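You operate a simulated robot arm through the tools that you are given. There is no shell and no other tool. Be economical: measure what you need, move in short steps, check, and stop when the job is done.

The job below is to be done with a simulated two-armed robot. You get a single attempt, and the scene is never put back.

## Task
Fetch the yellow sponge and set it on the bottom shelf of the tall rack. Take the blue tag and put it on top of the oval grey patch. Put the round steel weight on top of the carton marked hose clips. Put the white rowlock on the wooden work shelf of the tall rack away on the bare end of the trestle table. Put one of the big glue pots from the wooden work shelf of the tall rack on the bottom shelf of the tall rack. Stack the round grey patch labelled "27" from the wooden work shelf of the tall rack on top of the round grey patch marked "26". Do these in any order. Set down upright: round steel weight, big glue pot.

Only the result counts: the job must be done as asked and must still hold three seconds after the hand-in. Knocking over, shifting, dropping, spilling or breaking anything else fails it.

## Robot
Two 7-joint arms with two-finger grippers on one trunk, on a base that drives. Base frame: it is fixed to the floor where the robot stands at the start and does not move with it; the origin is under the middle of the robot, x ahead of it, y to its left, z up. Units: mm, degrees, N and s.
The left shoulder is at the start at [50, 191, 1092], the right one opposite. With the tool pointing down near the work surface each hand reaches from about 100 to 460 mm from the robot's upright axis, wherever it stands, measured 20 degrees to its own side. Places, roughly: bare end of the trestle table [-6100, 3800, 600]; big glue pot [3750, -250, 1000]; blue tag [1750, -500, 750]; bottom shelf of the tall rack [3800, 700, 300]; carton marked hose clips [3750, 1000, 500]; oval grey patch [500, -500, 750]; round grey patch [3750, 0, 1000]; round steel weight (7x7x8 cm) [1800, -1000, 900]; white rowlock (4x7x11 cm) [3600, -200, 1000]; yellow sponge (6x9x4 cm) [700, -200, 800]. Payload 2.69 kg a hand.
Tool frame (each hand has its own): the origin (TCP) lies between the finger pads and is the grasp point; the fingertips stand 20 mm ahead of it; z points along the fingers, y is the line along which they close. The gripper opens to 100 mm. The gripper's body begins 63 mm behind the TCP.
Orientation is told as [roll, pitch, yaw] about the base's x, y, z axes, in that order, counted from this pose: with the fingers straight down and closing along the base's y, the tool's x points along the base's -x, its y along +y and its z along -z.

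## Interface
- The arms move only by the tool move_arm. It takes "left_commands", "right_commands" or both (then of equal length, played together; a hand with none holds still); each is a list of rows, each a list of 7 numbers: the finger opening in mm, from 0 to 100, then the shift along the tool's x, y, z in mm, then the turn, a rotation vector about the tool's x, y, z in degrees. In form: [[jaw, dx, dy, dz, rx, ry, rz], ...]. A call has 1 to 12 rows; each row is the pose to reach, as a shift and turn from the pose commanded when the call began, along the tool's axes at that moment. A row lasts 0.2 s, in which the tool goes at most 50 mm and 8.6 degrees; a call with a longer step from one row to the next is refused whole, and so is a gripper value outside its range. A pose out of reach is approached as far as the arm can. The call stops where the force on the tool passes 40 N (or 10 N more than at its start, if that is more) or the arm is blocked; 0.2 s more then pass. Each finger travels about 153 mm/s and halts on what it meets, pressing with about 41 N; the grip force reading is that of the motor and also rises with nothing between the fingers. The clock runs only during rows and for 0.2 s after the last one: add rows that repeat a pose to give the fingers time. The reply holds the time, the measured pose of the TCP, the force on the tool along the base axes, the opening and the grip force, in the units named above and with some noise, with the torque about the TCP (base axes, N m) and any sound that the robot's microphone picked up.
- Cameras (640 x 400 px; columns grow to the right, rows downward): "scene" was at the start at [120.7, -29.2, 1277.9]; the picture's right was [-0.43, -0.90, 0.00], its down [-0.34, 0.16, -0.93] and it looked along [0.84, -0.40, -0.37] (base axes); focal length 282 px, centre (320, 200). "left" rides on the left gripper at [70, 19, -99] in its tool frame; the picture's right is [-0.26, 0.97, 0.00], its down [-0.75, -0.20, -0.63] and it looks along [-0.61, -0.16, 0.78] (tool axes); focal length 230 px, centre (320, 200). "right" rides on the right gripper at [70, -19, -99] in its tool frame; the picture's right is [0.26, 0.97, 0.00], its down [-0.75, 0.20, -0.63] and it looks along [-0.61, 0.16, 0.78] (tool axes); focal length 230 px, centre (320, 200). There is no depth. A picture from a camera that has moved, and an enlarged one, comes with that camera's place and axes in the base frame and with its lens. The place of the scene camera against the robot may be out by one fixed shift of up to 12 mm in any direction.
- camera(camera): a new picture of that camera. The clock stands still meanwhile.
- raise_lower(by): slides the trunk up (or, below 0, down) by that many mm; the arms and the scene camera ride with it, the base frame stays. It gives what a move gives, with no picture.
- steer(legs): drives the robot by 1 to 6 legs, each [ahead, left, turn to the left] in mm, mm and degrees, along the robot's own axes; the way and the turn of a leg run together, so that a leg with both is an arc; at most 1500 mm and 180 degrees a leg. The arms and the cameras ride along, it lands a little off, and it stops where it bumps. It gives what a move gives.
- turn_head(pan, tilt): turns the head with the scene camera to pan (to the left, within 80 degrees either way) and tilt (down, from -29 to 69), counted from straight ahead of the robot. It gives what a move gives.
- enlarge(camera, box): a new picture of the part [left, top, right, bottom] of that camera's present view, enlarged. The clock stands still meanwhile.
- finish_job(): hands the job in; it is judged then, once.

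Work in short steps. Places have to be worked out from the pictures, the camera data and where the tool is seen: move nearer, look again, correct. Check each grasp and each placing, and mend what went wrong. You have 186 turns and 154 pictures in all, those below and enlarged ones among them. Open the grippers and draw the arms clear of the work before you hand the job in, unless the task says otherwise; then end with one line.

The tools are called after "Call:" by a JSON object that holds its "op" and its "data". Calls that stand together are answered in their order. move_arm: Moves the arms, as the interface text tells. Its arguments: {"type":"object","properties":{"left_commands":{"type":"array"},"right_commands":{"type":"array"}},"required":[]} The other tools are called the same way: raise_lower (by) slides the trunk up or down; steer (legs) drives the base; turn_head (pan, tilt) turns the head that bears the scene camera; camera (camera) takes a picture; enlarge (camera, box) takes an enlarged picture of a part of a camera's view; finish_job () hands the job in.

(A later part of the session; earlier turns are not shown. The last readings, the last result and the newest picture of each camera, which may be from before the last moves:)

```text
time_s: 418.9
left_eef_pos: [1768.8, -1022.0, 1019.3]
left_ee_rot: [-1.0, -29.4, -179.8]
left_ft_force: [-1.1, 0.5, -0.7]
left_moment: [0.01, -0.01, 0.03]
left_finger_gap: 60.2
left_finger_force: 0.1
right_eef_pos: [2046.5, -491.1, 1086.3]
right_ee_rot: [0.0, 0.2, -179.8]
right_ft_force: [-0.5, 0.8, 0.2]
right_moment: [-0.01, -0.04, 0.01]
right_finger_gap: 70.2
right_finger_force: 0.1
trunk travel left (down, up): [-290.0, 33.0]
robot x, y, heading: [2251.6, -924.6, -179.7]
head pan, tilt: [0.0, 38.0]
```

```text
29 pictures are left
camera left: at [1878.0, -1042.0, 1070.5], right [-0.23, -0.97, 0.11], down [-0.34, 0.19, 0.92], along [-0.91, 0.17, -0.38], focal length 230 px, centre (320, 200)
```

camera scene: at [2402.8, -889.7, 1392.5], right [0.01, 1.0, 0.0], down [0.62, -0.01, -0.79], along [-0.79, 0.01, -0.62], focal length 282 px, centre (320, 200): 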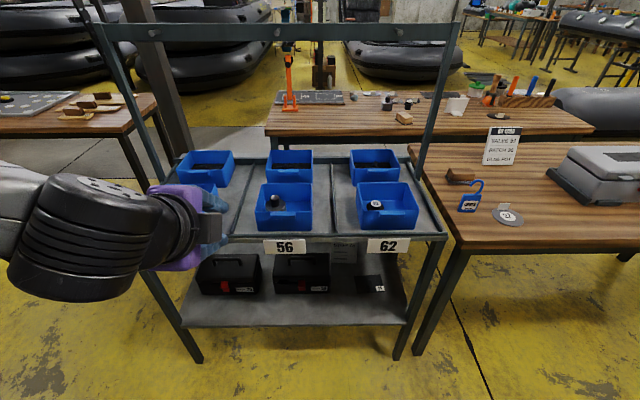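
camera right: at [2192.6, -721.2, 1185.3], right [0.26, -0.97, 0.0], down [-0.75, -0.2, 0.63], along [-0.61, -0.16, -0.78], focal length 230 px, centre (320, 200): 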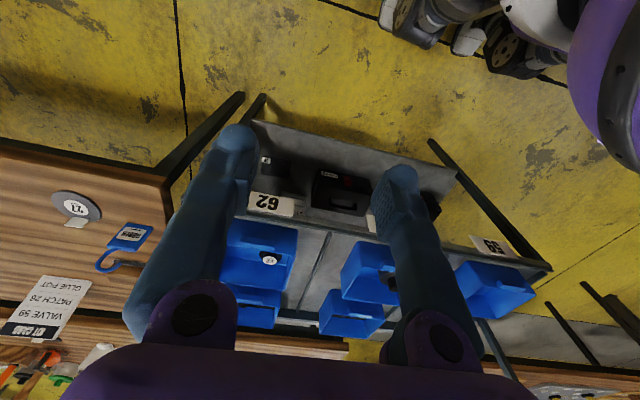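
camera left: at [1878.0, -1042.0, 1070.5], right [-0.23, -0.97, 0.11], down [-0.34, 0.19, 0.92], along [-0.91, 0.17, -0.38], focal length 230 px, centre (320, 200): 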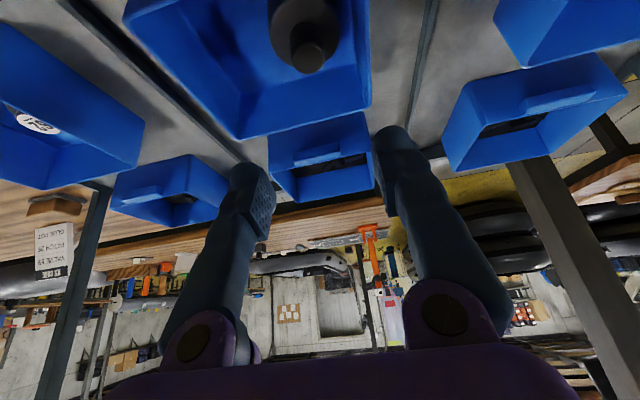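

Triangulated knob top at (1744,-1022,880). I narrow the jaws to 48, ease the pitch to 15° so the camera clears the bin rim, and descend.

Call:
{"op": "move_arm", "data": {"left_commands": [[48, -10, 0, 12, 0, 5, 0], [48, -10, 0, 25, 0, 10, 0], [48, -5, 0, 45, 0, 14, 0], [48, 17, 0, 85, 0, 14, 0], [48, 35, 0, 116, 0, 14, 0]]}}

Call:
{"op": "camera", "data": {"camera": "left"}}

```text
time_s: 420.1
left_eef_pos: [1743.0, -1021.7, 900.7]
left_ee_rot: [-1.0, -15.4, -180.1]
left_ft_force: [0.2, 0.1, 0.9]
left_moment: [0.01, 0.01, 0.02]
left_finger_gap: 48.0
left_finger_force: 0.1
right_eef_pos: [2045.5, -491.7, 1086.0]
right_ee_rot: [0.2, 0.2, -179.7]
right_ft_force: [-0.5, 1.0, -0.5]
right_moment: [0.02, 0.01, 0.0]
right_finger_gap: 70.0
right_finger_force: 0.1
trunk travel left (down, up): [-290.0, 33.0]
robot x, y, heading: [2252.8, -927.1, -179.6]
head pan, tilt: [0.0, 38.0]
```

```text
28 pictures are left
camera left: at [1835.7, -1040.1, 976.8], right [-0.25, -0.97, 0.05], down [-0.56, 0.19, 0.81], along [-0.79, 0.17, -0.58], focal length 230 px, centre (320, 200)
```

left: 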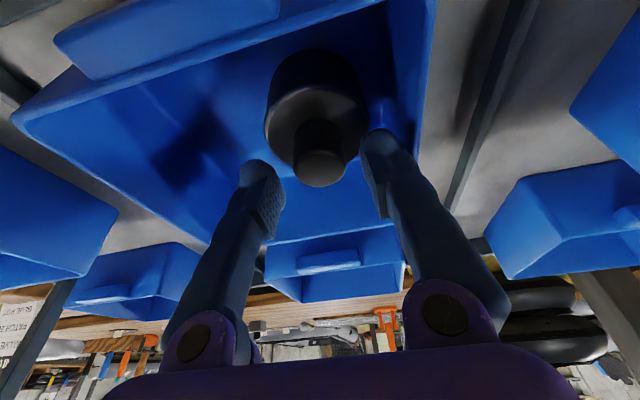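

Aligned; I descend the last 32 mm and close on the knob.

Call:
{"op": "move_arm", "data": {"left_commands": [[48, 2, -1, 16, 0, 0, 0], [48, 4, -2, 32, 0, 0, 0], [30, 4, -2, 32, 0, 0, 0], [10, 4, -2, 32, 0, 0, 0], [10, 4, -2, 32, 0, 0, 0]]}}

Call:
{"op": "move_arm", "data": {"left_commands": [[5, -12, 0, -40, 0, 0, 0], [5, -25, 0, -80, 0, 0, 0], [5, -37, 0, -120, 0, 0, 0]]}}

Call:
{"op": "camera", "data": {"camera": "left"}}

```text
time_s: 420.6
left_eef_pos: [1736.7, -1018.8, 891.1]
left_ee_rot: [-1.3, -16.3, 180.0]
left_ft_force: [6.4, -1.6, 21.0]
left_moment: [-0.72, -0.28, 0.19]
left_finger_gap: 48.2
left_finger_force: 0.2
right_eef_pos: [2047.1, -493.2, 1087.3]
right_ee_rot: [0.0, 0.1, -179.7]
right_ft_force: [-0.4, 0.1, -0.1]
right_moment: [0.01, 0.0, 0.0]
right_finger_gap: 70.0
right_finger_force: 0.0
trunk travel left (down, up): [-290.0, 33.0]
robot x, y, heading: [2256.6, -922.8, -179.6]
head pan, tilt: [0.0, 38.0]
stopped in row 2 (left hand): the force on the tool passed its limit at 49 N (the readings are from after the stop); the commanded pose is now the measured one
```

```text
time_s: 421.4
left_eef_pos: [1736.1, -1021.2, 1013.9]
left_ee_rot: [-1.1, -16.0, 180.0]
left_ft_force: [-0.1, 0.7, 0.7]
left_moment: [0.0, 0.01, -0.01]
left_finger_gap: 5.2
left_finger_force: 0.1
right_eef_pos: [2046.1, -493.0, 1084.2]
right_ee_rot: [0.1, 0.2, -179.7]
right_ft_force: [1.6, -0.2, -0.4]
right_moment: [0.03, 0.0, 0.03]
right_finger_gap: 70.1
right_finger_force: 0.0
trunk travel left (down, up): [-290.0, 33.0]
robot x, y, heading: [2251.5, -921.1, -179.7]
head pan, tilt: [0.0, 38.0]
```

```text
27 pictures are left
camera left: at [1829.3, -1040.2, 1088.5], right [-0.25, -0.97, 0.05], down [-0.55, 0.19, 0.82], along [-0.8, 0.18, -0.58], focal length 230 px, centre (320, 200)
```

left: 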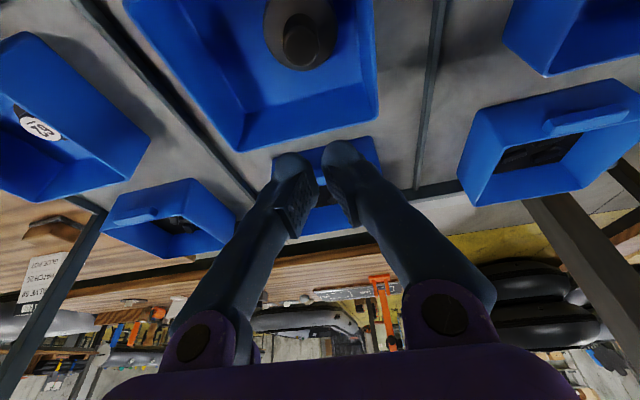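

The contact shows the knob is higher and nearer: (1761,-1021), top z≈904. I reopen, correct, and descend to z≈896.

Call:
{"op": "move_arm", "data": {"left_commands": [[48, 24, 0, -7, 0, 0, 0], [48, 24, 0, -7, 0, 0, 0], [48, 35, 0, 33, 0, 0, 0], [48, 46, 0, 73, 0, 0, 0], [48, 56, 0, 106, 0, 0, 0], [30, 56, 0, 106, 0, 0, 0], [10, 56, 0, 106, 0, 0, 0], [10, 56, 0, 106, 0, 0, 0]]}}

```text
time_s: 423.2
left_eef_pos: [1759.6, -1018.0, 895.5]
left_ee_rot: [-1.2, -16.0, -180.0]
left_ft_force: [-2.8, -0.6, -0.2]
left_moment: [-0.01, 0.23, 0.06]
left_finger_gap: 26.6
left_finger_force: 40.7
right_eef_pos: [2045.9, -492.5, 1086.3]
right_ee_rot: [0.0, 0.2, -179.7]
right_ft_force: [-0.6, -0.2, -0.8]
right_moment: [0.0, -0.01, 0.01]
right_finger_gap: 69.8
right_finger_force: 0.1
trunk travel left (down, up): [-290.0, 33.0]
robot x, y, heading: [2249.9, -924.5, -179.8]
head pan, tilt: [0.0, 38.0]
```

Gripped at 26.6 mm. I lift 150 mm and check the weight.

Call:
{"op": "move_arm", "data": {"left_commands": [[10, -11, 0, -38, 0, 0, 0], [10, -22, 0, -77, 0, 0, 0], [10, -33, 0, -115, 0, 0, 0], [10, -42, 0, -150, 0, 0, 0]]}}

Call:
{"op": "camera", "data": {"camera": "left"}}

```text
time_s: 424.2
left_eef_pos: [1762.0, -1021.2, 1052.4]
left_ee_rot: [-1.2, -15.9, 180.0]
left_ft_force: [-0.3, -0.2, -9.9]
left_moment: [0.02, 0.01, -0.01]
left_finger_gap: 26.4
left_finger_force: 41.4
right_eef_pos: [2046.1, -492.6, 1085.3]
right_ee_rot: [0.1, 0.1, -179.7]
right_ft_force: [0.0, 0.4, -0.5]
right_moment: [-0.02, 0.04, 0.03]
right_finger_gap: 70.0
right_finger_force: 0.1
trunk travel left (down, up): [-290.0, 33.0]
robot x, y, heading: [2249.9, -925.3, -179.8]
head pan, tilt: [0.0, 38.0]
```

```text
26 pictures are left
camera left: at [1855.2, -1039.0, 1128.0], right [-0.25, -0.97, 0.05], down [-0.55, 0.19, 0.82], along [-0.8, 0.18, -0.58], focal length 230 px, centre (320, 200)
```

left: 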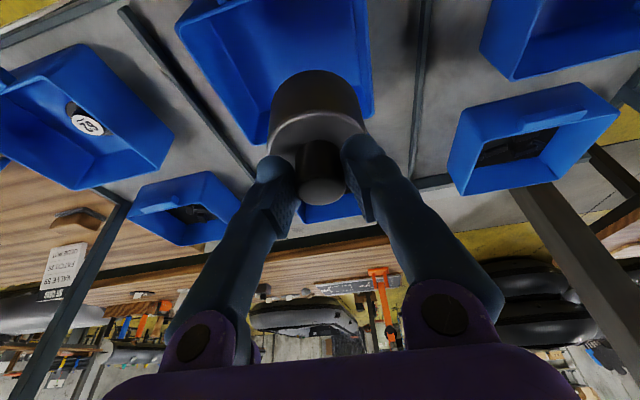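

The weight (about 1 kg) hangs upright. I back off, turn round and drive to stand before the hose clips carton.

Call:
{"op": "steer", "data": {"legs": [[-300, 0, 0], [0, 0, 179.8], [100, 1000, 0], [150, 780, 0]]}}

Call:
{"op": "raise_lower", "data": {"by": -290}}

Call:
{"op": "move_arm", "data": {"left_commands": [[10, 13, 0, 47, 0, 0, 0], [10, 27, 0, 94, 0, 0, 0], [10, 40, 0, 140, 0, 0, 0], [10, 54, 0, 187, 0, 0, 0], [10, 60, 0, 210, 0, 0, 0]]}}

Call:
{"op": "turn_head", "data": {"pan": 12, "tilt": 40}}

Call:
{"op": "camera", "data": {"camera": "scene"}}

```text
time_s: 448.9
left_eef_pos: [3385.1, 901.1, 1051.9]
left_ee_rot: [-1.3, -16.1, -3.1]
left_ft_force: [0.3, 0.0, -9.9]
left_moment: [-0.02, 0.05, 0.02]
left_finger_gap: 26.7
left_finger_force: 40.8
right_eef_pos: [3071.4, 388.9, 1086.4]
right_ee_rot: [0.2, 0.2, -3.1]
right_ft_force: [0.3, 0.0, -0.2]
right_moment: [-0.02, 0.0, 0.02]
right_finger_gap: 69.8
right_finger_force: 0.0
trunk travel left (down, up): [-290.0, 33.0]
robot x, y, heading: [2888.2, 828.6, -2.8]
head pan, tilt: [0.0, 38.0]
```

```text
time_s: 451.8
left_eef_pos: [3385.3, 900.6, 762.4]
left_ee_rot: [-1.1, -16.0, -3.2]
left_ft_force: [-0.3, 0.6, -11.4]
left_moment: [0.0, 0.03, 0.03]
left_finger_gap: 26.5
left_finger_force: 40.6
right_eef_pos: [3072.8, 389.7, 795.0]
right_ee_rot: [0.1, 0.3, -3.0]
right_ft_force: [-0.9, 0.1, -0.1]
right_moment: [-0.02, -0.01, -0.05]
right_finger_gap: 70.0
right_finger_force: 0.0
trunk travel left (down, up): [0.0, 323.0]
robot x, y, heading: [2889.7, 829.2, -2.9]
head pan, tilt: [0.0, 38.0]
```

```text
time_s: 453.0
left_eef_pos: [3385.1, 897.0, 541.9]
left_ee_rot: [-1.1, -16.0, -3.1]
left_ft_force: [0.0, -0.5, -10.0]
left_moment: [-0.02, 0.01, -0.02]
left_finger_gap: 26.8
left_finger_force: 40.7
right_eef_pos: [3072.9, 389.7, 796.1]
right_ee_rot: [0.2, 0.1, -2.9]
right_ft_force: [-0.8, 0.5, -0.2]
right_moment: [0.03, -0.01, -0.01]
right_finger_gap: 70.1
right_finger_force: 0.2
trunk travel left (down, up): [0.0, 323.0]
robot x, y, heading: [2887.7, 830.5, -2.9]
head pan, tilt: [0.0, 38.0]
```

```text
time_s: 453.8
left_eef_pos: [3385.2, 895.9, 541.3]
left_ee_rot: [-1.2, -15.9, -3.2]
left_ft_force: [0.2, -0.2, -9.9]
left_moment: [0.03, 0.06, 0.01]
left_finger_gap: 26.4
left_finger_force: 41.2
right_eef_pos: [3072.2, 389.9, 796.9]
right_ee_rot: [0.1, 0.2, -2.9]
right_ft_force: [-0.4, 0.7, 0.8]
right_moment: [-0.02, 0.0, -0.01]
right_finger_gap: 69.8
right_finger_force: 0.1
trunk travel left (down, up): [0.0, 323.0]
robot x, y, heading: [2890.2, 834.3, -2.9]
head pan, tilt: [12.0, 40.0]
```

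```text
25 pictures are left
camera scene: at [3010.3, 854.3, 1099.4], right [0.16, -0.99, 0.0], down [-0.64, -0.1, -0.77], along [0.76, 0.12, -0.64], focal length 282 px, centre (320, 200)
```

scene: 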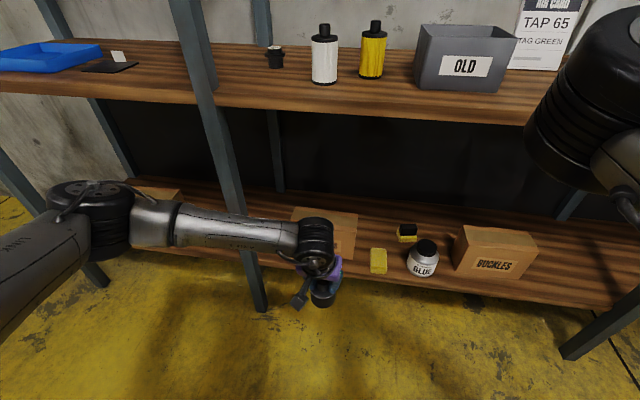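

I check the carton with the left camera.

Call:
{"op": "steer", "data": {"legs": [[60, 20, 2.9]]}}

Call:
{"op": "camera", "data": {"camera": "left"}}

```text
time_s: 454.8
left_eef_pos: [3443.1, 939.6, 541.7]
left_ee_rot: [-1.1, -15.9, -0.2]
left_ft_force: [-0.2, 0.3, -10.0]
left_moment: [-0.02, 0.04, 0.0]
left_finger_gap: 26.3
left_finger_force: 41.4
right_eef_pos: [3154.9, 418.8, 795.9]
right_ee_rot: [0.1, 0.2, 0.0]
right_ft_force: [0.2, -0.7, -0.5]
right_moment: [-0.03, -0.02, 0.02]
right_finger_gap: 69.8
right_finger_force: 0.0
trunk travel left (down, up): [0.0, 323.0]
robot x, y, heading: [2948.0, 851.9, -0.0]
head pan, tilt: [12.0, 40.0]
```

```text
24 pictures are left
camera left: at [3347.0, 962.9, 617.3], right [0.26, 0.96, 0.05], down [0.55, -0.19, 0.82], along [0.8, -0.18, -0.58], focal length 230 px, centre (320, 200)
```

left: 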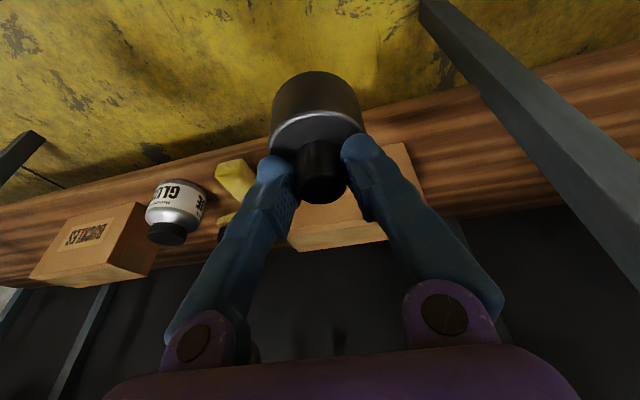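

Carton: front x≈3653, y 835–1040, top z≈450. The weight's bottom is at 471. I raise 8 mm and drive in.

Call:
{"op": "move_arm", "data": {"left_commands": [[10, -2, 0, -8, 0, 0, 0]]}}

Call:
{"op": "steer", "data": {"legs": [[188, 0, 0]]}}

Call:
{"op": "move_arm", "data": {"left_commands": [[10, -32, 0, 9, 0, 0, 0], [10, -62, 0, 18, 0, 0, 0]]}}

Call:
{"op": "camera", "data": {"camera": "left"}}

```text
time_s: 455.1
left_eef_pos: [3440.3, 940.5, 547.7]
left_ee_rot: [-1.1, -15.8, -0.3]
left_ft_force: [0.3, -0.5, -10.6]
left_moment: [0.02, 0.04, -0.01]
left_finger_gap: 26.7
left_finger_force: 41.3
right_eef_pos: [3154.3, 418.3, 795.8]
right_ee_rot: [0.1, 0.3, 0.0]
right_ft_force: [-0.6, -0.1, 0.5]
right_moment: [-0.04, 0.0, -0.01]
right_finger_gap: 69.9
right_finger_force: 0.0
trunk travel left (down, up): [0.0, 323.0]
robot x, y, heading: [2947.7, 846.9, -0.1]
head pan, tilt: [12.0, 40.0]
```

```text
time_s: 456.7
left_eef_pos: [3627.8, 939.9, 548.7]
left_ee_rot: [-1.1, -15.9, -0.3]
left_ft_force: [0.3, 1.2, -10.1]
left_moment: [0.0, 0.03, -0.01]
left_finger_gap: 26.6
left_finger_force: 41.3
right_eef_pos: [3341.9, 418.3, 796.6]
right_ee_rot: [0.1, 0.1, 0.0]
right_ft_force: [0.4, -0.3, 0.2]
right_moment: [-0.01, 0.0, 0.01]
right_finger_gap: 69.9
right_finger_force: 0.0
trunk travel left (down, up): [0.0, 323.0]
robot x, y, heading: [3138.5, 852.9, 0.4]
head pan, tilt: [12.0, 40.0]
```

```text
time_s: 457.5
left_eef_pos: [3664.0, 950.2, 532.5]
left_ee_rot: [-0.4, -13.9, -0.2]
left_ft_force: [0.8, 0.2, -10.0]
left_moment: [0.03, -0.03, 0.01]
left_finger_gap: 26.6
left_finger_force: 41.2
right_eef_pos: [3335.8, 419.7, 799.5]
right_ee_rot: [0.3, -0.3, 0.7]
right_ft_force: [-0.1, 0.3, 0.2]
right_moment: [0.03, 0.03, -0.01]
right_finger_gap: 70.1
right_finger_force: 0.1
trunk travel left (down, up): [0.0, 323.0]
robot x, y, heading: [3127.1, 849.9, 1.0]
head pan, tilt: [12.0, 40.0]
stopped in row 2 (left hand): the arm was blocked; the commanded pose is now the measured one
```

```text
23 pictures are left
camera left: at [3571.2, 971.2, 611.4], right [0.25, 0.97, 0.06], down [0.57, -0.2, 0.79], along [0.78, -0.17, -0.61], focal length 230 px, centre (320, 200)
```

left: 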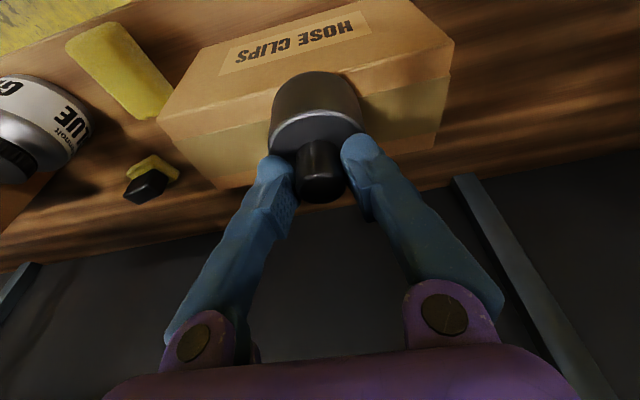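

The arm touched something (probably the shelf edge) at x≈3664. The weight is above the carton (top x 3647–3718); I lower a little first and then edge forward ~12 mm.

Call:
{"op": "move_arm", "data": {"left_commands": [[10, 2, -2, 6, 0, 0, 0], [10, -4, -4, 8, 0, 0, 0], [10, -10, -6, 9, 0, 0, 0]]}}

```text
time_s: 458.3
left_eef_pos: [3677.5, 941.4, 524.2]
left_ee_rot: [-0.4, -14.0, -0.2]
left_ft_force: [-0.5, 0.1, -10.0]
left_moment: [-0.01, 0.02, 0.01]
left_finger_gap: 26.7
left_finger_force: 41.3
right_eef_pos: [3336.4, 419.6, 796.9]
right_ee_rot: [0.1, -0.3, 0.5]
right_ft_force: [-0.1, -0.4, 0.1]
right_moment: [0.0, 0.03, -0.02]
right_finger_gap: 70.0
right_finger_force: 0.0
trunk travel left (down, up): [0.0, 323.0]
robot x, y, heading: [3131.8, 853.6, 0.5]
head pan, tilt: [12.0, 40.0]
```

Now at (3677,941,524) without trouble. I lower in small steps to contact.

Call:
{"op": "move_arm", "data": {"left_commands": [[10, 1, 0, 3, 0, 0, 0], [10, 1.5, 0, 6, 0, 0, 0], [10, 2, 0, 8, 0, 0, 0], [10, 2.5, 0, 10, 0, 0, 0], [10, 3, 0, 12, 0, 0, 0], [10, 3.5, 0, 14, 0, 0, 0], [10, 4, 0, 16, 0, 0, 0], [10, 4.5, 0, 18, 0, 0, 0]]}}

```text
time_s: 459.9
left_eef_pos: [3683.6, 940.1, 515.7]
left_ee_rot: [-0.6, -14.6, -0.2]
left_ft_force: [-5.7, 3.7, 12.0]
left_moment: [0.27, -0.37, 0.08]
left_finger_gap: 26.5
left_finger_force: 41.0
right_eef_pos: [3337.3, 419.3, 795.7]
right_ee_rot: [0.2, -0.2, 0.5]
right_ft_force: [0.1, -0.3, 0.3]
right_moment: [0.02, 0.0, -0.02]
right_finger_gap: 70.0
right_finger_force: 0.1
trunk travel left (down, up): [0.0, 323.0]
robot x, y, heading: [3131.5, 846.1, 0.9]
head pan, tilt: [12.0, 40.0]
stopped in row 7 (left hand): the force on the tool passed its limit at 44 N (the readings are from after the stop); the commanded pose is now the measured one
```

Contact made. I open and withdraw up and back.

Call:
{"op": "move_arm", "data": {"left_commands": [[30, 0, 0, -1, 0, 0, 0], [50, 0, 0, -1, 0, 0, 0], [56, 0, 0, -1, 0, 0, 0], [56, 2, 0, -22, 0, 0, 0], [56, 10, 0, -42, 0, 0, 0], [56, 45, 0, -60, 0, 0, 0]]}}

Call:
{"op": "camera", "data": {"camera": "left"}}

```text
time_s: 461.3
left_eef_pos: [3631.5, 943.8, 561.7]
left_ee_rot: [-0.5, -14.6, 0.1]
left_ft_force: [-1.5, -0.4, 0.5]
left_moment: [-0.01, -0.02, 0.0]
left_finger_gap: 56.0
left_finger_force: 0.0
right_eef_pos: [3342.3, 419.7, 797.4]
right_ee_rot: [0.3, 0.1, 0.5]
right_ft_force: [0.1, 0.4, 0.6]
right_moment: [0.02, -0.02, 0.01]
right_finger_gap: 70.1
right_finger_force: 0.1
trunk travel left (down, up): [0.0, 323.0]
robot x, y, heading: [3133.9, 850.5, 0.5]
head pan, tilt: [12.0, 40.0]
```

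```text
22 pictures are left
camera left: at [3538.4, 964.3, 639.5], right [0.25, 0.97, 0.06], down [0.57, -0.19, 0.8], along [0.78, -0.17, -0.6], focal length 230 px, centre (320, 200)
```

left: 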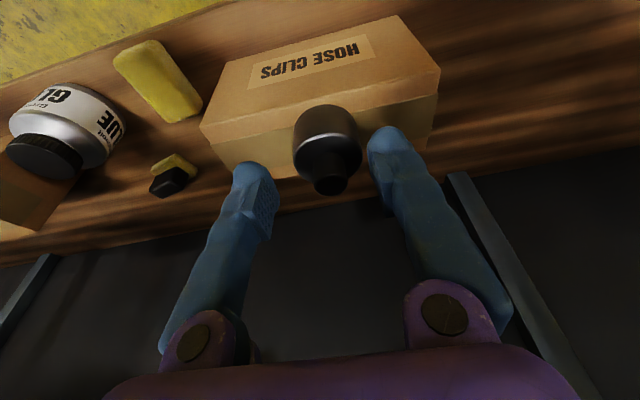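

The weight stands squarely on the hose clips carton. I back out, raise the trunk, and test whether the right arm can reach in front when pitched forward (needed to carry the tag).

Call:
{"op": "steer", "data": {"legs": [[-330, 0, 0]]}}

Call:
{"op": "raise_lower", "data": {"by": 230}}

Call:
{"op": "move_arm", "data": {"right_commands": [[70, -15, 15, 0, 0, -8, 0], [70, -30, 30, 0, 0, -16, 0], [70, -45, 50, 0, 0, -24, 0], [70, -60, 75, 0, 0, -32, 0], [70, -75, 100, 0, 0, -40, 0], [70, -90, 130, 0, 0, -45, 0], [70, -105, 160, 0, 0, -45, 0], [70, -120, 190, 0, 0, -45, 0], [70, -135, 220, 0, 0, -45, 0], [70, -150, 250, 0, 0, -45, 0]], "left_commands": [[56, -10, -20, -30, 0, 0, 0], [56, -20, -40, -60, 0, 0, 0], [56, -30, -60, -90, 0, -4, 0], [56, -40, -80, -120, 0, -8, 0], [56, -50, -100, -150, 0, -12, 0], [56, -60, -100, -180, 0, -16, 0], [56, -70, -100, -210, 0, -20, 0], [56, -80, -100, -240, 0, -24, 0], [56, -90, -100, -260, 0, -28, 0], [56, -100, -100, -280, 0, -32, 0]]}}

```text
time_s: 463.4
left_eef_pos: [3300.5, 938.1, 557.0]
left_ee_rot: [-0.6, -14.3, 0.0]
left_ft_force: [-0.4, -0.9, -0.4]
left_moment: [-0.01, 0.03, -0.03]
left_finger_gap: 55.9
left_finger_force: 0.0
right_eef_pos: [3013.6, 416.8, 796.8]
right_ee_rot: [0.1, 0.2, 0.5]
right_ft_force: [-0.1, -0.5, 0.4]
right_moment: [0.0, 0.0, -0.01]
right_finger_gap: 69.8
right_finger_force: 0.1
trunk travel left (down, up): [0.0, 323.0]
robot x, y, heading: [2802.8, 847.3, 0.5]
head pan, tilt: [12.0, 40.0]
```

```text
time_s: 465.9
left_eef_pos: [3300.7, 937.9, 788.2]
left_ee_rot: [-0.6, -14.2, -0.1]
left_ft_force: [-0.8, -0.2, -0.3]
left_moment: [-0.01, 0.02, -0.01]
left_finger_gap: 56.2
left_finger_force: 0.0
right_eef_pos: [3013.7, 417.0, 1025.6]
right_ee_rot: [0.1, 0.1, 0.4]
right_ft_force: [-0.3, 0.1, -0.2]
right_moment: [-0.02, -0.03, 0.0]
right_finger_gap: 70.3
right_finger_force: 0.0
trunk travel left (down, up): [-230.0, 93.0]
robot x, y, heading: [2805.4, 847.3, 0.6]
head pan, tilt: [12.0, 40.0]
```

```text
time_s: 468.1
left_eef_pos: [3328.7, 840.9, 1083.9]
left_ee_rot: [-0.9, -46.3, 0.4]
left_ft_force: [-0.5, -0.3, 0.5]
left_moment: [-0.01, 0.01, 0.03]
left_finger_gap: 55.9
left_finger_force: 0.1
right_eef_pos: [3167.5, 418.3, 1022.4]
right_ee_rot: [0.2, -44.8, 0.4]
right_ft_force: [-0.9, 0.6, -0.2]
right_moment: [0.0, -0.01, 0.0]
right_finger_gap: 70.0
right_finger_force: 0.0
right hand out of reach, approached as far as the arm can: row 1, 2, 3, 4, 5, 6, 7, 8, 9, 10
trunk travel left (down, up): [-230.0, 93.0]
robot x, y, heading: [2806.2, 851.2, 0.5]
head pan, tilt: [12.0, 40.0]
```

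The right arm can reach far ahead only along its own right side. With the robot heading 45° left, that brings its hand to the rowlock. I drive to (2830,-250), turn 45° and look at the rowlock.

Call:
{"op": "steer", "data": {"legs": [[20, -1100, 0], [0, 0, 44.5]]}}

Call:
{"op": "turn_head", "data": {"pan": -48, "tilt": 25}}

Call:
{"op": "enlarge", "data": {"camera": "scene", "box": [220, 120, 460, 270]}}

```text
time_s: 480.1
left_eef_pos: [3207.6, 89.7, 1084.1]
left_ee_rot: [-0.8, -46.1, 43.3]
left_ft_force: [0.6, 0.5, 0.8]
left_moment: [0.0, 0.03, 0.01]
left_finger_gap: 55.9
left_finger_force: 0.0
right_eef_pos: [3379.5, -328.8, 1019.9]
right_ee_rot: [0.2, -44.8, 43.4]
right_ft_force: [0.6, 0.4, -0.3]
right_moment: [-0.01, 0.0, 0.0]
right_finger_gap: 70.0
right_finger_force: 0.1
trunk travel left (down, up): [-230.0, 93.0]
robot x, y, heading: [2822.5, -262.8, 43.6]
head pan, tilt: [12.0, 40.0]
```

```text
time_s: 481.4
left_eef_pos: [3208.1, 89.1, 1083.7]
left_ee_rot: [-0.8, -46.2, 43.4]
left_ft_force: [-0.3, -0.2, -0.6]
left_moment: [-0.03, -0.03, 0.0]
left_finger_gap: 56.1
left_finger_force: 0.0
right_eef_pos: [3380.0, -329.4, 1020.5]
right_ee_rot: [0.3, -44.8, 43.4]
right_ft_force: [0.2, -0.1, -0.4]
right_moment: [-0.01, 0.0, 0.04]
right_finger_gap: 69.9
right_finger_force: 0.1
trunk travel left (down, up): [-230.0, 93.0]
robot x, y, heading: [2823.6, -266.9, 43.6]
head pan, tilt: [-48.0, 25.0]
```

```text
2.67 times, centred on (340, 195) of scene
camera zoom: at [2938.7, -232.7, 1352.8], right [-0.08, -1.0, 0.0], down [-0.42, 0.03, -0.91], along [0.9, -0.07, -0.42], focal length 752 px, centre (267, 213)
```

zoom: 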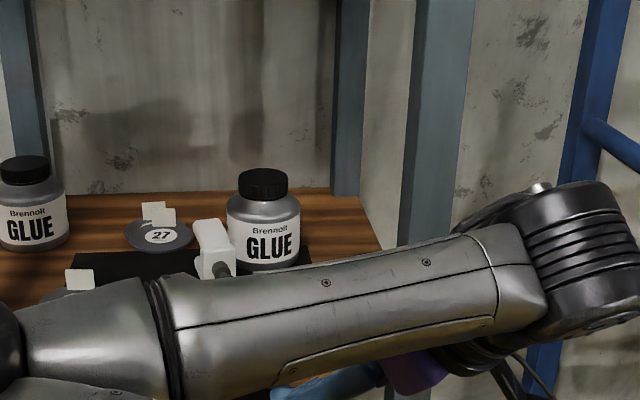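

The rowlock still stands (about (3735,-235)). Only the left arm can reach it; the right one I will use for the tag. I draw the right hand back, straighten up and move in front with the left.

Call:
{"op": "move_arm", "data": {"right_commands": [[70, 32, -5, -32, 0, 4.5, 0], [70, 65, -10, -65, 0, 9, 0], [70, 97, -15, -97, 0, 13.5, 0], [70, 130, -20, -130, 0, 18, 0], [70, 162, -25, -162, 0, 22.5, 0], [70, 195, -30, -195, 0, 27, 0], [70, 227, -35, -227, 0, 31.5, 0], [70, 260, -40, -260, 0, 36, 0], [70, 292, -45, -292, 0, 40.5, 0], [70, 325, -50, -325, 0, 45, 0]]}}

Call:
{"op": "steer", "data": {"legs": [[0, 0, -43.6], [100, -90, 0]]}}

Call:
{"op": "move_arm", "data": {"left_commands": [[70, 0, 40, 0, 0, 0, 0], [70, 0, 80, 0, 0, 0, 0], [70, 0, 115, 0, 0, 0, 0]]}}

Call:
{"op": "camera", "data": {"camera": "left"}}

```text
time_s: 483.6
left_eef_pos: [3207.4, 88.0, 1083.7]
left_ee_rot: [-0.8, -46.4, 43.4]
left_ft_force: [-0.1, -0.3, -0.3]
left_moment: [0.0, 0.0, 0.0]
left_finger_gap: 55.9
left_finger_force: 0.0
right_eef_pos: [3081.6, -680.7, 1021.6]
right_ee_rot: [0.1, 0.2, 43.6]
right_ft_force: [0.1, -0.7, -0.6]
right_moment: [0.03, 0.03, 0.01]
right_finger_gap: 70.0
right_finger_force: 0.1
right hand out of reach, approached as far as the arm can: row 1, 2, 3, 4, 5, 6, 7, 8
trunk travel left (down, up): [-230.0, 93.0]
robot x, y, heading: [2818.3, -263.8, 43.8]
head pan, tilt: [-48.0, 25.0]
```

```text
time_s: 487.1
left_eef_pos: [3442.7, -361.0, 1083.8]
left_ee_rot: [-0.7, -46.2, 0.1]
left_ft_force: [0.1, 0.0, -0.5]
left_moment: [0.03, -0.02, 0.01]
left_finger_gap: 56.1
left_finger_force: 0.1
right_eef_pos: [2823.2, -833.8, 1023.0]
right_ee_rot: [0.2, 0.2, 0.2]
right_ft_force: [0.3, -0.1, 1.1]
right_moment: [0.04, 0.03, 0.0]
right_finger_gap: 70.0
right_finger_force: 0.0
trunk travel left (down, up): [-230.0, 93.0]
robot x, y, heading: [2919.1, -357.1, 0.3]
head pan, tilt: [-48.0, 25.0]
```

```text
time_s: 487.9
left_eef_pos: [3440.9, -243.9, 1082.7]
left_ee_rot: [-1.0, -46.1, 0.2]
left_ft_force: [0.6, 0.0, 0.0]
left_moment: [0.02, 0.0, -0.01]
left_finger_gap: 69.6
left_finger_force: 0.0
right_eef_pos: [2822.5, -833.1, 1023.3]
right_ee_rot: [0.1, 0.1, 0.3]
right_ft_force: [0.0, -0.7, 0.5]
right_moment: [-0.03, 0.01, -0.02]
right_finger_gap: 70.2
right_finger_force: 0.0
trunk travel left (down, up): [-230.0, 93.0]
robot x, y, heading: [2915.7, -351.1, 0.0]
head pan, tilt: [-48.0, 25.0]
```

```text
20 pictures are left
camera left: at [3321.4, -223.1, 1100.7], right [0.19, 0.97, 0.17], down [0.06, -0.19, 0.98], along [0.98, -0.17, -0.1], focal length 230 px, centre (320, 200)
```

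left: 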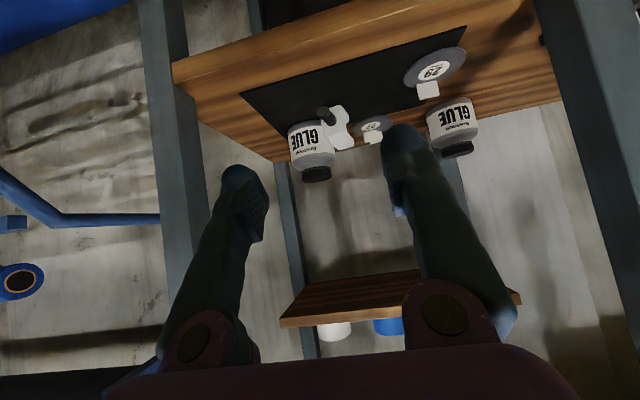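

I zoom onto the rowlock.

Call:
{"op": "enlarge", "data": {"camera": "left", "box": [270, 80, 400, 190]}}

```text
3.64 times, centred on (335, 135) of left
camera zoom: at [3321.4, -223.1, 1100.7], right [0.19, 0.97, 0.17], down [0.06, -0.19, 0.98], along [0.98, -0.17, -0.1], focal length 837 px, centre (266, 436)
```

zoom: 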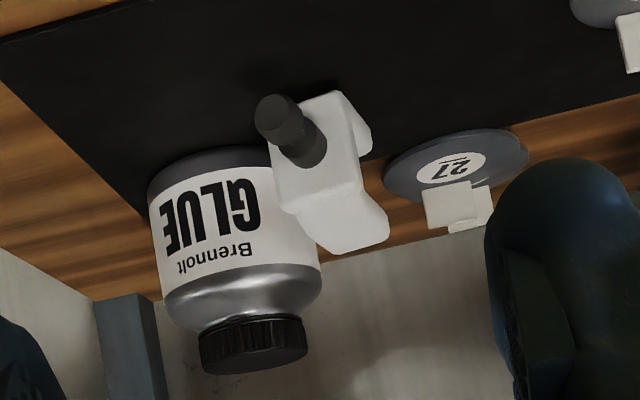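

The rowlock lies on its side: body about x 3720–3790, y −264…−221, z 899–957. I drive in and stop 50 mm above it for a check.

Call:
{"op": "steer", "data": {"legs": [[205, 0, 0]]}}

Call:
{"op": "move_arm", "data": {"left_commands": [[72, 0, 0, 45, 0, 0, 0], [72, 12, 0, 82, 0, 0, 0], [72, 20, 0, 112, 0, 0, 0]]}}

Call:
{"op": "camera", "data": {"camera": "left"}}

```text
time_s: 489.5
left_eef_pos: [3648.3, -246.9, 1082.2]
left_ee_rot: [-0.8, -46.1, -0.1]
left_ft_force: [-0.2, -1.7, -0.1]
left_moment: [-0.01, 0.06, -0.01]
left_finger_gap: 70.2
left_finger_force: 0.1
right_eef_pos: [3026.9, -833.6, 1022.0]
right_ee_rot: [0.1, 0.1, 0.2]
right_ft_force: [0.0, 0.3, 0.6]
right_moment: [0.01, 0.02, -0.02]
right_finger_gap: 69.9
right_finger_force: 0.2
trunk travel left (down, up): [-230.0, 93.0]
robot x, y, heading: [3122.6, -352.4, 0.2]
head pan, tilt: [-48.0, 25.0]
```

```text
time_s: 490.3
left_eef_pos: [3715.0, -249.3, 990.6]
left_ee_rot: [-0.8, -46.2, 0.0]
left_ft_force: [0.5, 0.1, 0.3]
left_moment: [-0.05, 0.0, 0.01]
left_finger_gap: 71.8
left_finger_force: 0.1
right_eef_pos: [3026.6, -832.9, 1022.0]
right_ee_rot: [0.1, 0.2, 0.1]
right_ft_force: [-0.4, -0.2, -0.3]
right_moment: [-0.02, -0.01, 0.01]
right_finger_gap: 70.1
right_finger_force: 0.0
trunk travel left (down, up): [-230.0, 93.0]
robot x, y, heading: [3122.2, -351.3, 0.2]
head pan, tilt: [-48.0, 25.0]
```

```text
18 pictures are left
camera left: at [3594.8, -227.9, 1008.2], right [0.19, 0.97, 0.18], down [0.06, -0.19, 0.98], along [0.98, -0.17, -0.1], focal length 230 px, centre (320, 200)
```

left: 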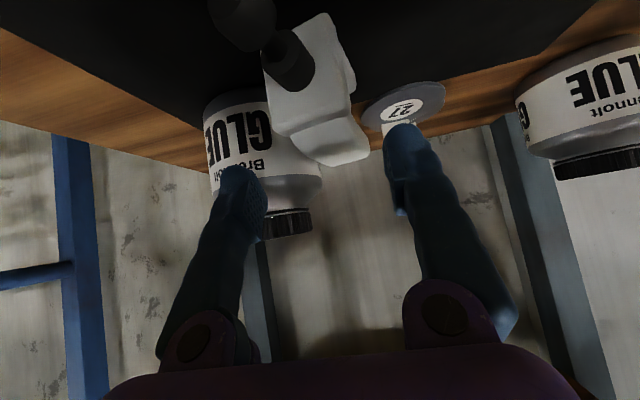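

Refined: the body's near face is at x≈3705, centre y≈-242, z≈938. I narrow to 60 mm, descend to (3718,-242,941) and close.

Call:
{"op": "move_arm", "data": {"left_commands": [[60, 8, 7, 5, 0, 0, 0], [60, 20, 7, 21, 0, 0, 0], [60, 34, 7, 37, 0, 0, 0], [40, 34, 7, 37, 0, 0, 0], [20, 34, 7, 37, 0, 0, 0], [20, 34, 7, 37, 0, 0, 0]]}}

Call:
{"op": "camera", "data": {"camera": "left"}}

```text
time_s: 491.7
left_eef_pos: [3717.6, -242.9, 942.4]
left_ee_rot: [-0.8, -46.1, -0.2]
left_ft_force: [1.8, -1.1, 0.6]
left_moment: [-0.02, -0.05, -0.05]
left_finger_gap: 32.1
left_finger_force: 41.1
right_eef_pos: [3027.7, -833.4, 1023.0]
right_ee_rot: [0.3, 0.2, 0.1]
right_ft_force: [-0.2, -0.2, 0.1]
right_moment: [-0.01, 0.02, 0.03]
right_finger_gap: 70.0
right_finger_force: 0.0
trunk travel left (down, up): [-230.0, 93.0]
robot x, y, heading: [3122.3, -350.2, 0.2]
head pan, tilt: [-48.0, 25.0]
```

```text
17 pictures are left
camera left: at [3597.7, -220.6, 958.9], right [0.19, 0.97, 0.18], down [0.06, -0.19, 0.98], along [0.98, -0.18, -0.1], focal length 230 px, centre (320, 200)
```

left: 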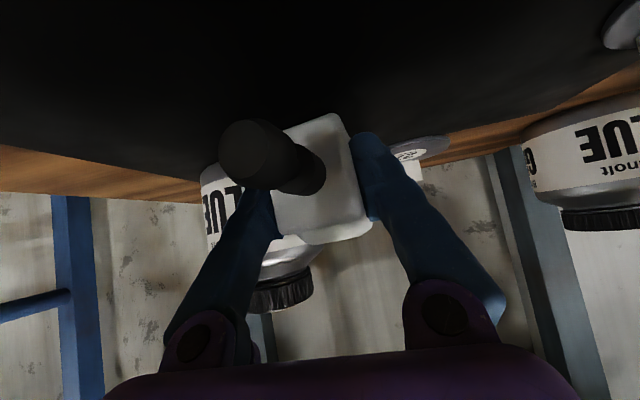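

Firmly gripped (32 mm). I raise the trunk to lift it and back out.

Call:
{"op": "raise_lower", "data": {"by": 90}}

Call:
{"op": "move_arm", "data": {"left_commands": [[10, -29, 0, -28, 0, 0, 0], [10, -58, 0, -56, 0, 0, 0]]}}

Call:
{"op": "steer", "data": {"legs": [[-550, 0, 0], [0, 0, -94]]}}

Call:
{"op": "camera", "data": {"camera": "left"}}

```text
time_s: 493.0
left_eef_pos: [3717.3, -242.4, 1030.2]
left_ee_rot: [-0.9, -46.3, -0.1]
left_ft_force: [-0.2, 0.1, -0.9]
left_moment: [-0.04, 0.03, 0.02]
left_finger_gap: 32.2
left_finger_force: 41.0
right_eef_pos: [3027.1, -832.5, 1113.1]
right_ee_rot: [0.2, 0.3, 0.1]
right_ft_force: [-0.6, 0.1, 0.0]
right_moment: [0.02, 0.02, 0.0]
right_finger_gap: 69.9
right_finger_force: 0.1
trunk travel left (down, up): [-320.0, 3.0]
robot x, y, heading: [3123.1, -352.5, 0.0]
head pan, tilt: [-48.0, 25.0]
```

```text
time_s: 493.6
left_eef_pos: [3717.1, -243.6, 1111.9]
left_ee_rot: [-0.7, -46.2, -0.1]
left_ft_force: [0.5, 0.2, -1.4]
left_moment: [-0.01, -0.01, -0.01]
left_finger_gap: 32.2
left_finger_force: 41.5
right_eef_pos: [3026.4, -833.6, 1111.9]
right_ee_rot: [0.2, 0.2, 0.1]
right_ft_force: [-0.6, 0.2, 0.2]
right_moment: [-0.01, 0.03, -0.02]
right_finger_gap: 70.2
right_finger_force: 0.1
trunk travel left (down, up): [-320.0, 3.0]
robot x, y, heading: [3124.6, -352.4, 0.0]
head pan, tilt: [-48.0, 25.0]
```

```text
time_s: 500.7
left_eef_pos: [2657.2, -955.6, 1110.5]
left_ee_rot: [-0.7, -46.2, -92.1]
left_ft_force: [-0.2, 0.0, -1.7]
left_moment: [0.02, 0.01, -0.03]
left_finger_gap: 32.0
left_finger_force: 40.8
right_eef_pos: [2091.2, -243.8, 1112.5]
right_ee_rot: [0.1, 0.1, -92.1]
right_ft_force: [0.5, -0.6, -0.7]
right_moment: [0.03, 0.03, -0.01]
right_finger_gap: 69.9
right_finger_force: 0.0
trunk travel left (down, up): [-320.0, 3.0]
robot x, y, heading: [2572.0, -355.2, -91.8]
head pan, tilt: [-48.0, 25.0]
```

```text
16 pictures are left
camera left: at [2681.0, -834.9, 1128.3], right [0.96, -0.22, 0.18], down [-0.19, -0.06, 0.98], along [-0.21, -0.97, -0.1], focal length 230 px, centre (320, 200)
```

left: 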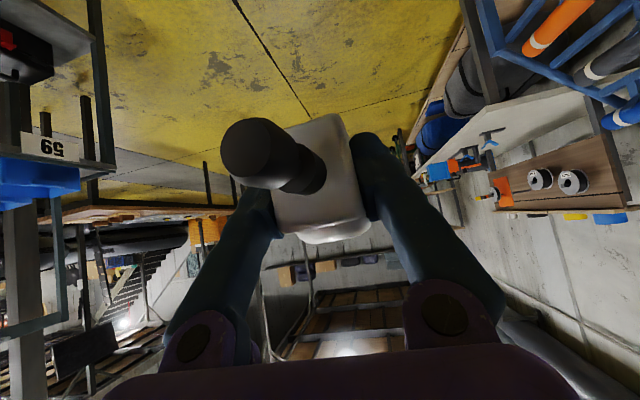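

The rowlock is held steadily. Now the tag with the right hand: I drive to about (2175,-62) facing −y, so the tag comes under the right hand, and bring that hand forward, pitched 45°.

Call:
{"op": "steer", "data": {"legs": [[-293, -397, 0]]}}

Call:
{"op": "move_arm", "data": {"right_commands": [[60, -33, 0, 9, 0, -4.5, 0], [60, -66, 0, 18, 0, -9, 0], [60, -99, 0, 27, 0, -13.5, 0], [60, -132, 0, 36, 0, -18, 0], [60, -165, 0, 45, 0, -22.5, 0], [60, -198, 0, 54, 0, -27, 0], [60, -231, 0, 63, 0, -31.5, 0], [60, -264, 0, 72, 0, -36, 0], [60, -297, 0, 81, 0, -40.5, 0], [60, -330, 0, 90, 0, -45, 0]]}}

Call:
{"op": "camera", "data": {"camera": "right"}}

```text
time_s: 504.7
left_eef_pos: [2272.2, -645.0, 1110.5]
left_ee_rot: [-0.8, -46.1, -92.3]
left_ft_force: [-0.5, -0.5, -0.5]
left_moment: [0.03, -0.01, -0.03]
left_finger_gap: 32.1
left_finger_force: 41.2
right_eef_pos: [1707.3, 67.7, 1112.0]
right_ee_rot: [0.1, 0.3, -92.0]
right_ft_force: [0.3, 0.2, 1.1]
right_moment: [0.0, -0.02, -0.01]
right_finger_gap: 70.1
right_finger_force: 0.0
trunk travel left (down, up): [-320.0, 3.0]
robot x, y, heading: [2186.8, -45.7, -91.9]
head pan, tilt: [-48.0, 25.0]
```

```text
time_s: 506.9
left_eef_pos: [2272.1, -646.0, 1110.0]
left_ee_rot: [-0.9, -46.2, -92.2]
left_ft_force: [0.3, -1.0, -1.4]
left_moment: [-0.05, -0.02, -0.03]
left_finger_gap: 32.1
left_finger_force: 41.3
right_eef_pos: [1695.0, -263.7, 1021.4]
right_ee_rot: [0.2, -44.9, -92.2]
right_ft_force: [0.4, 0.2, 0.5]
right_moment: [0.0, 0.01, -0.02]
right_finger_gap: 59.9
right_finger_force: 0.0
right hand out of reach, approached as far as the arm can: row 4, 5, 6, 7, 8, 9
trunk travel left (down, up): [-320.0, 3.0]
robot x, y, heading: [2187.4, -46.7, -92.1]
head pan, tilt: [-48.0, 25.0]
```

```text
15 pictures are left
camera right: at [1681.2, -142.9, 1041.3], right [0.97, 0.15, -0.18], down [0.2, -0.1, 0.98], along [0.13, -0.98, -0.12], focal length 230 px, centre (320, 200)
```

right: 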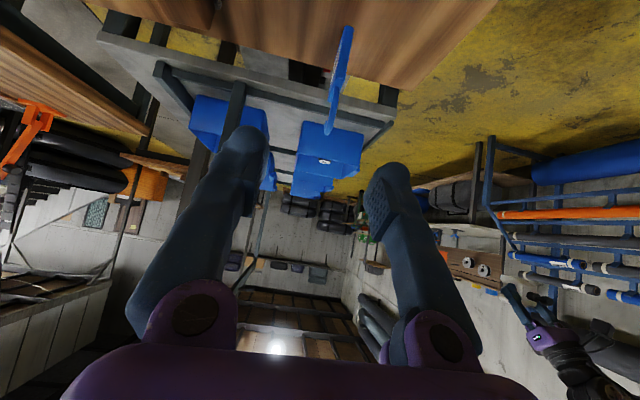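

The tag is seen edge-on at about (1707,-392), z 797–932. I ease the pitch to 30°, drive 128 mm ahead so the hand is above it.

Call:
{"op": "move_arm", "data": {"right_commands": [[60, 0, 0, 0, 0, 7.5, 0], [60, 0, 0, 0, 0, 15, 0]]}}

Call:
{"op": "steer", "data": {"legs": [[128, 17, 0]]}}

Call:
{"op": "camera", "data": {"camera": "right"}}

```text
time_s: 507.5
left_eef_pos: [2271.4, -645.9, 1111.5]
left_ee_rot: [-0.9, -46.2, -92.1]
left_ft_force: [0.4, 0.1, -1.0]
left_moment: [0.01, 0.0, 0.0]
left_finger_gap: 32.1
left_finger_force: 40.9
right_eef_pos: [1695.8, -262.3, 1020.9]
right_ee_rot: [0.0, -29.7, -92.2]
right_ft_force: [0.5, 0.5, -0.5]
right_moment: [-0.02, 0.01, -0.01]
right_finger_gap: 60.1
right_finger_force: 0.1
trunk travel left (down, up): [-320.0, 3.0]
robot x, y, heading: [2185.0, -46.3, -92.0]
head pan, tilt: [-48.0, 25.0]
```

```text
time_s: 508.8
left_eef_pos: [2287.0, -774.3, 1109.8]
left_ee_rot: [-0.9, -46.2, -92.1]
left_ft_force: [0.2, 0.1, -1.3]
left_moment: [0.01, -0.01, -0.04]
left_finger_gap: 31.9
left_finger_force: 40.7
right_eef_pos: [1707.4, -391.6, 1021.2]
right_ee_rot: [0.2, -29.8, -92.2]
right_ft_force: [0.2, -0.7, 0.0]
right_moment: [0.03, -0.01, 0.0]
right_finger_gap: 59.8
right_finger_force: 0.0
trunk travel left (down, up): [-320.0, 3.0]
robot x, y, heading: [2199.4, -173.5, -92.3]
head pan, tilt: [-48.0, 25.0]
```

```text
14 pictures are left
camera right: at [1693.6, -281.3, 1072.3], right [0.97, 0.19, -0.13], down [0.19, -0.35, 0.92], along [0.13, -0.92, -0.37], focal length 230 px, centre (320, 200)
```

right: 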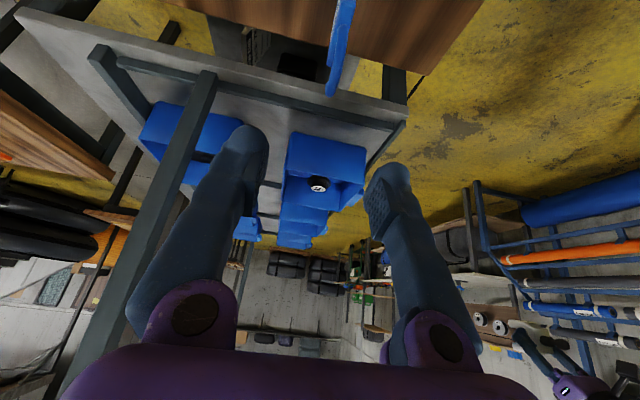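

I lower the hand 55 mm for a second bearing on the tag.

Call:
{"op": "move_arm", "data": {"right_commands": [[60, 14, 0, 24, 0, 0, 0], [60, 27, 0, 48, 0, 0, 0]]}}

Call:
{"op": "camera", "data": {"camera": "right"}}

```text
time_s: 509.4
left_eef_pos: [2286.0, -774.1, 1110.3]
left_ee_rot: [-0.8, -46.1, -92.1]
left_ft_force: [0.2, 0.7, -1.5]
left_moment: [-0.06, 0.01, -0.01]
left_finger_gap: 32.2
left_finger_force: 40.9
right_eef_pos: [1708.1, -392.1, 964.8]
right_ee_rot: [0.3, -29.9, -92.0]
right_ft_force: [0.5, -1.0, 0.0]
right_moment: [0.01, -0.01, 0.0]
right_finger_gap: 60.0
right_finger_force: 0.1
trunk travel left (down, up): [-320.0, 3.0]
robot x, y, heading: [2197.0, -172.2, -91.9]
head pan, tilt: [-48.0, 25.0]
```

```text
13 pictures are left
camera right: at [1693.9, -281.7, 1016.1], right [0.97, 0.19, -0.13], down [0.19, -0.34, 0.92], along [0.13, -0.92, -0.37], focal length 230 px, centre (320, 200)
```

right: 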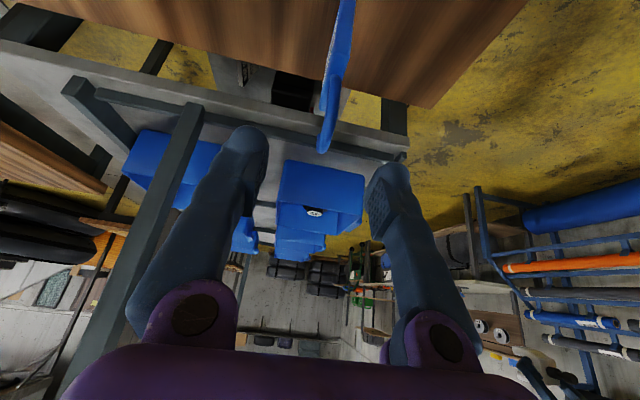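

Tag located: centre (1710,-428), body z≈785–849, hook up to 916. I descend to z≈838 and close.

Call:
{"op": "move_arm", "data": {"right_commands": [[60, -20, 1, 18, 0, 0, 0], [60, 0, 2, 55, 0, 0, 0], [60, 17, 2, 91, 0, 0, 0], [60, 34, 2, 127, 0, 0, 0], [30, 34, 2, 127, 0, 0, 0], [5, 34, 2, 127, 0, 0, 0], [5, 34, 2, 127, 0, 0, 0]]}}

Call:
{"op": "camera", "data": {"camera": "right"}}

```text
time_s: 511.0
left_eef_pos: [2286.6, -773.0, 1110.1]
left_ee_rot: [-0.9, -46.2, -91.9]
left_ft_force: [-0.8, -0.4, -1.1]
left_moment: [0.01, -0.01, 0.02]
left_finger_gap: 31.9
left_finger_force: 41.2
right_eef_pos: [1712.1, -425.1, 841.4]
right_ee_rot: [0.1, -29.9, -92.0]
right_ft_force: [-0.6, 0.0, 10.5]
right_moment: [0.0, 0.06, 0.03]
right_finger_gap: 10.3
right_finger_force: 37.5
trunk travel left (down, up): [-320.0, 3.0]
robot x, y, heading: [2198.1, -174.8, -91.9]
head pan, tilt: [-48.0, 25.0]
```

```text
12 pictures are left
camera right: at [1697.3, -314.7, 891.7], right [0.97, 0.19, -0.13], down [0.19, -0.34, 0.92], along [0.13, -0.92, -0.37], focal length 230 px, centre (320, 200)
```

right: 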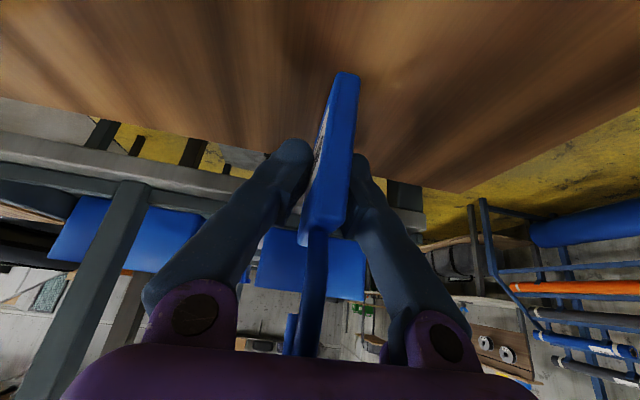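

The tag is gripped. I lift it high, pull the left hand in, and start back: turn to heading 0 in the aisle.

Call:
{"op": "move_arm", "data": {"right_commands": [[5, -20, 0, -35, 0, 0, 0], [5, -40, 0, -70, 0, 0, 0], [5, -60, 0, -105, 0, 0, 0], [5, -80, 0, -140, 0, 0, 0], [5, -100, 0, -175, 0, 0, 0], [5, -120, 0, -208, 0, 0, 0], [5, -135, 0, -235, 0, 0, 0]], "left_commands": [[10, 15, 8, -25, 0, 0, 0], [10, 30, 16, -50, 0, 0, 0], [10, 45, 24, -75, 0, 0, 0], [10, 60, 32, -100, 0, 0, 0], [10, 75, 40, -125, 0, 0, 0], [10, 90, 48, -150, 0, 0, 0], [10, 105, 55, -175, 0, 0, 0]]}}

Call:
{"op": "steer", "data": {"legs": [[100, 350, 0], [0, 0, 91.9]]}}

Call:
{"op": "camera", "data": {"camera": "right"}}

```text
time_s: 512.6
left_eef_pos: [2342.3, -594.2, 1154.3]
left_ee_rot: [-0.9, -46.1, -92.2]
left_ft_force: [-0.1, 1.1, -1.5]
left_moment: [-0.02, 0.02, 0.01]
left_finger_gap: 31.9
left_finger_force: 40.9
left hand out of reach, approached as far as the arm can: row 7
right_eef_pos: [1709.0, -427.0, 1111.1]
right_ee_rot: [0.2, -29.8, -92.2]
right_ft_force: [-0.2, 0.0, -0.4]
right_moment: [0.0, 0.0, 0.0]
right_finger_gap: 10.3
right_finger_force: 37.2
trunk travel left (down, up): [-320.0, 3.0]
robot x, y, heading: [2195.3, -175.4, -92.2]
head pan, tilt: [-48.0, 25.0]
```

```text
time_s: 520.1
left_eef_pos: [2954.7, -134.2, 1154.4]
left_ee_rot: [-0.8, -46.2, -0.7]
left_ft_force: [-1.4, 0.0, 0.5]
left_moment: [-0.01, 0.01, -0.01]
left_finger_gap: 31.7
left_finger_force: 41.1
right_eef_pos: [2801.4, -770.8, 1111.0]
right_ee_rot: [0.2, -29.8, -0.9]
right_ft_force: [-0.2, -0.5, -1.6]
right_moment: [0.0, 0.0, -0.01]
right_finger_gap: 10.2
right_finger_force: 37.8
trunk travel left (down, up): [-320.0, 3.0]
robot x, y, heading: [2538.9, -292.6, -0.8]
head pan, tilt: [-48.0, 25.0]
```

```text
11 pictures are left
camera right: at [2692.0, -788.1, 1163.0], right [-0.21, 0.97, -0.13], down [0.34, 0.19, 0.92], along [0.92, 0.15, -0.37], focal length 230 px, centre (320, 200)
```

right: 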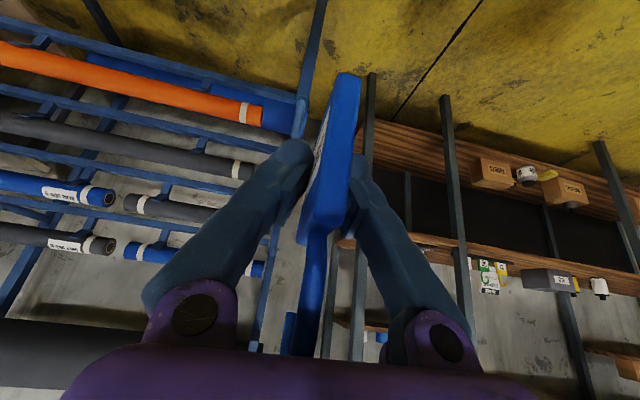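

Both objects held. I drive back along the aisle to the gap's rear approach at (1720,-6320).

Call:
{"op": "steer", "data": {"legs": [[-250, -1200, 0.8], [0, -1400, 0], [-100, -1400, 0], [-200, -1200, 0], [-250, -830, 0]]}}

```text
time_s: 572.7
left_eef_pos: [1974.8, -6169.1, 1154.5]
left_ee_rot: [-0.8, -46.1, -3.8]
left_ft_force: [-0.2, 0.0, -1.1]
left_moment: [-0.01, -0.01, -0.01]
left_finger_gap: 31.2
left_finger_force: 41.3
right_eef_pos: [1789.0, -6797.0, 1111.8]
right_ee_rot: [0.2, -29.8, -3.7]
right_ft_force: [0.1, 0.6, -0.2]
right_moment: [0.03, 0.0, 0.02]
right_finger_gap: 10.2
right_finger_force: 37.7
trunk travel left (down, up): [-320.0, 3.0]
robot x, y, heading: [1549.4, -6302.4, -3.7]
head pan, tilt: [-48.0, 25.0]
```

I turn to 29° and move to the staging point just before the gap.

Call:
{"op": "steer", "data": {"legs": [[0, 0, 32.9], [-405, -226, 0]]}}

```text
time_s: 577.1
left_eef_pos: [1593.3, -6352.6, 1153.6]
left_ee_rot: [-0.8, -46.2, 28.4]
left_ft_force: [-0.1, -0.2, -1.6]
left_moment: [0.0, 0.0, 0.01]
left_finger_gap: 31.0
left_finger_force: 41.1
right_eef_pos: [1772.3, -6982.3, 1111.7]
right_ee_rot: [0.3, -29.8, 28.6]
right_ft_force: [-0.3, 0.6, -0.7]
right_moment: [0.01, 0.0, 0.0]
right_finger_gap: 10.1
right_finger_force: 37.7
trunk travel left (down, up): [-320.0, 3.0]
robot x, y, heading: [1303.7, -6689.4, 29.0]
head pan, tilt: [-48.0, 25.0]
```

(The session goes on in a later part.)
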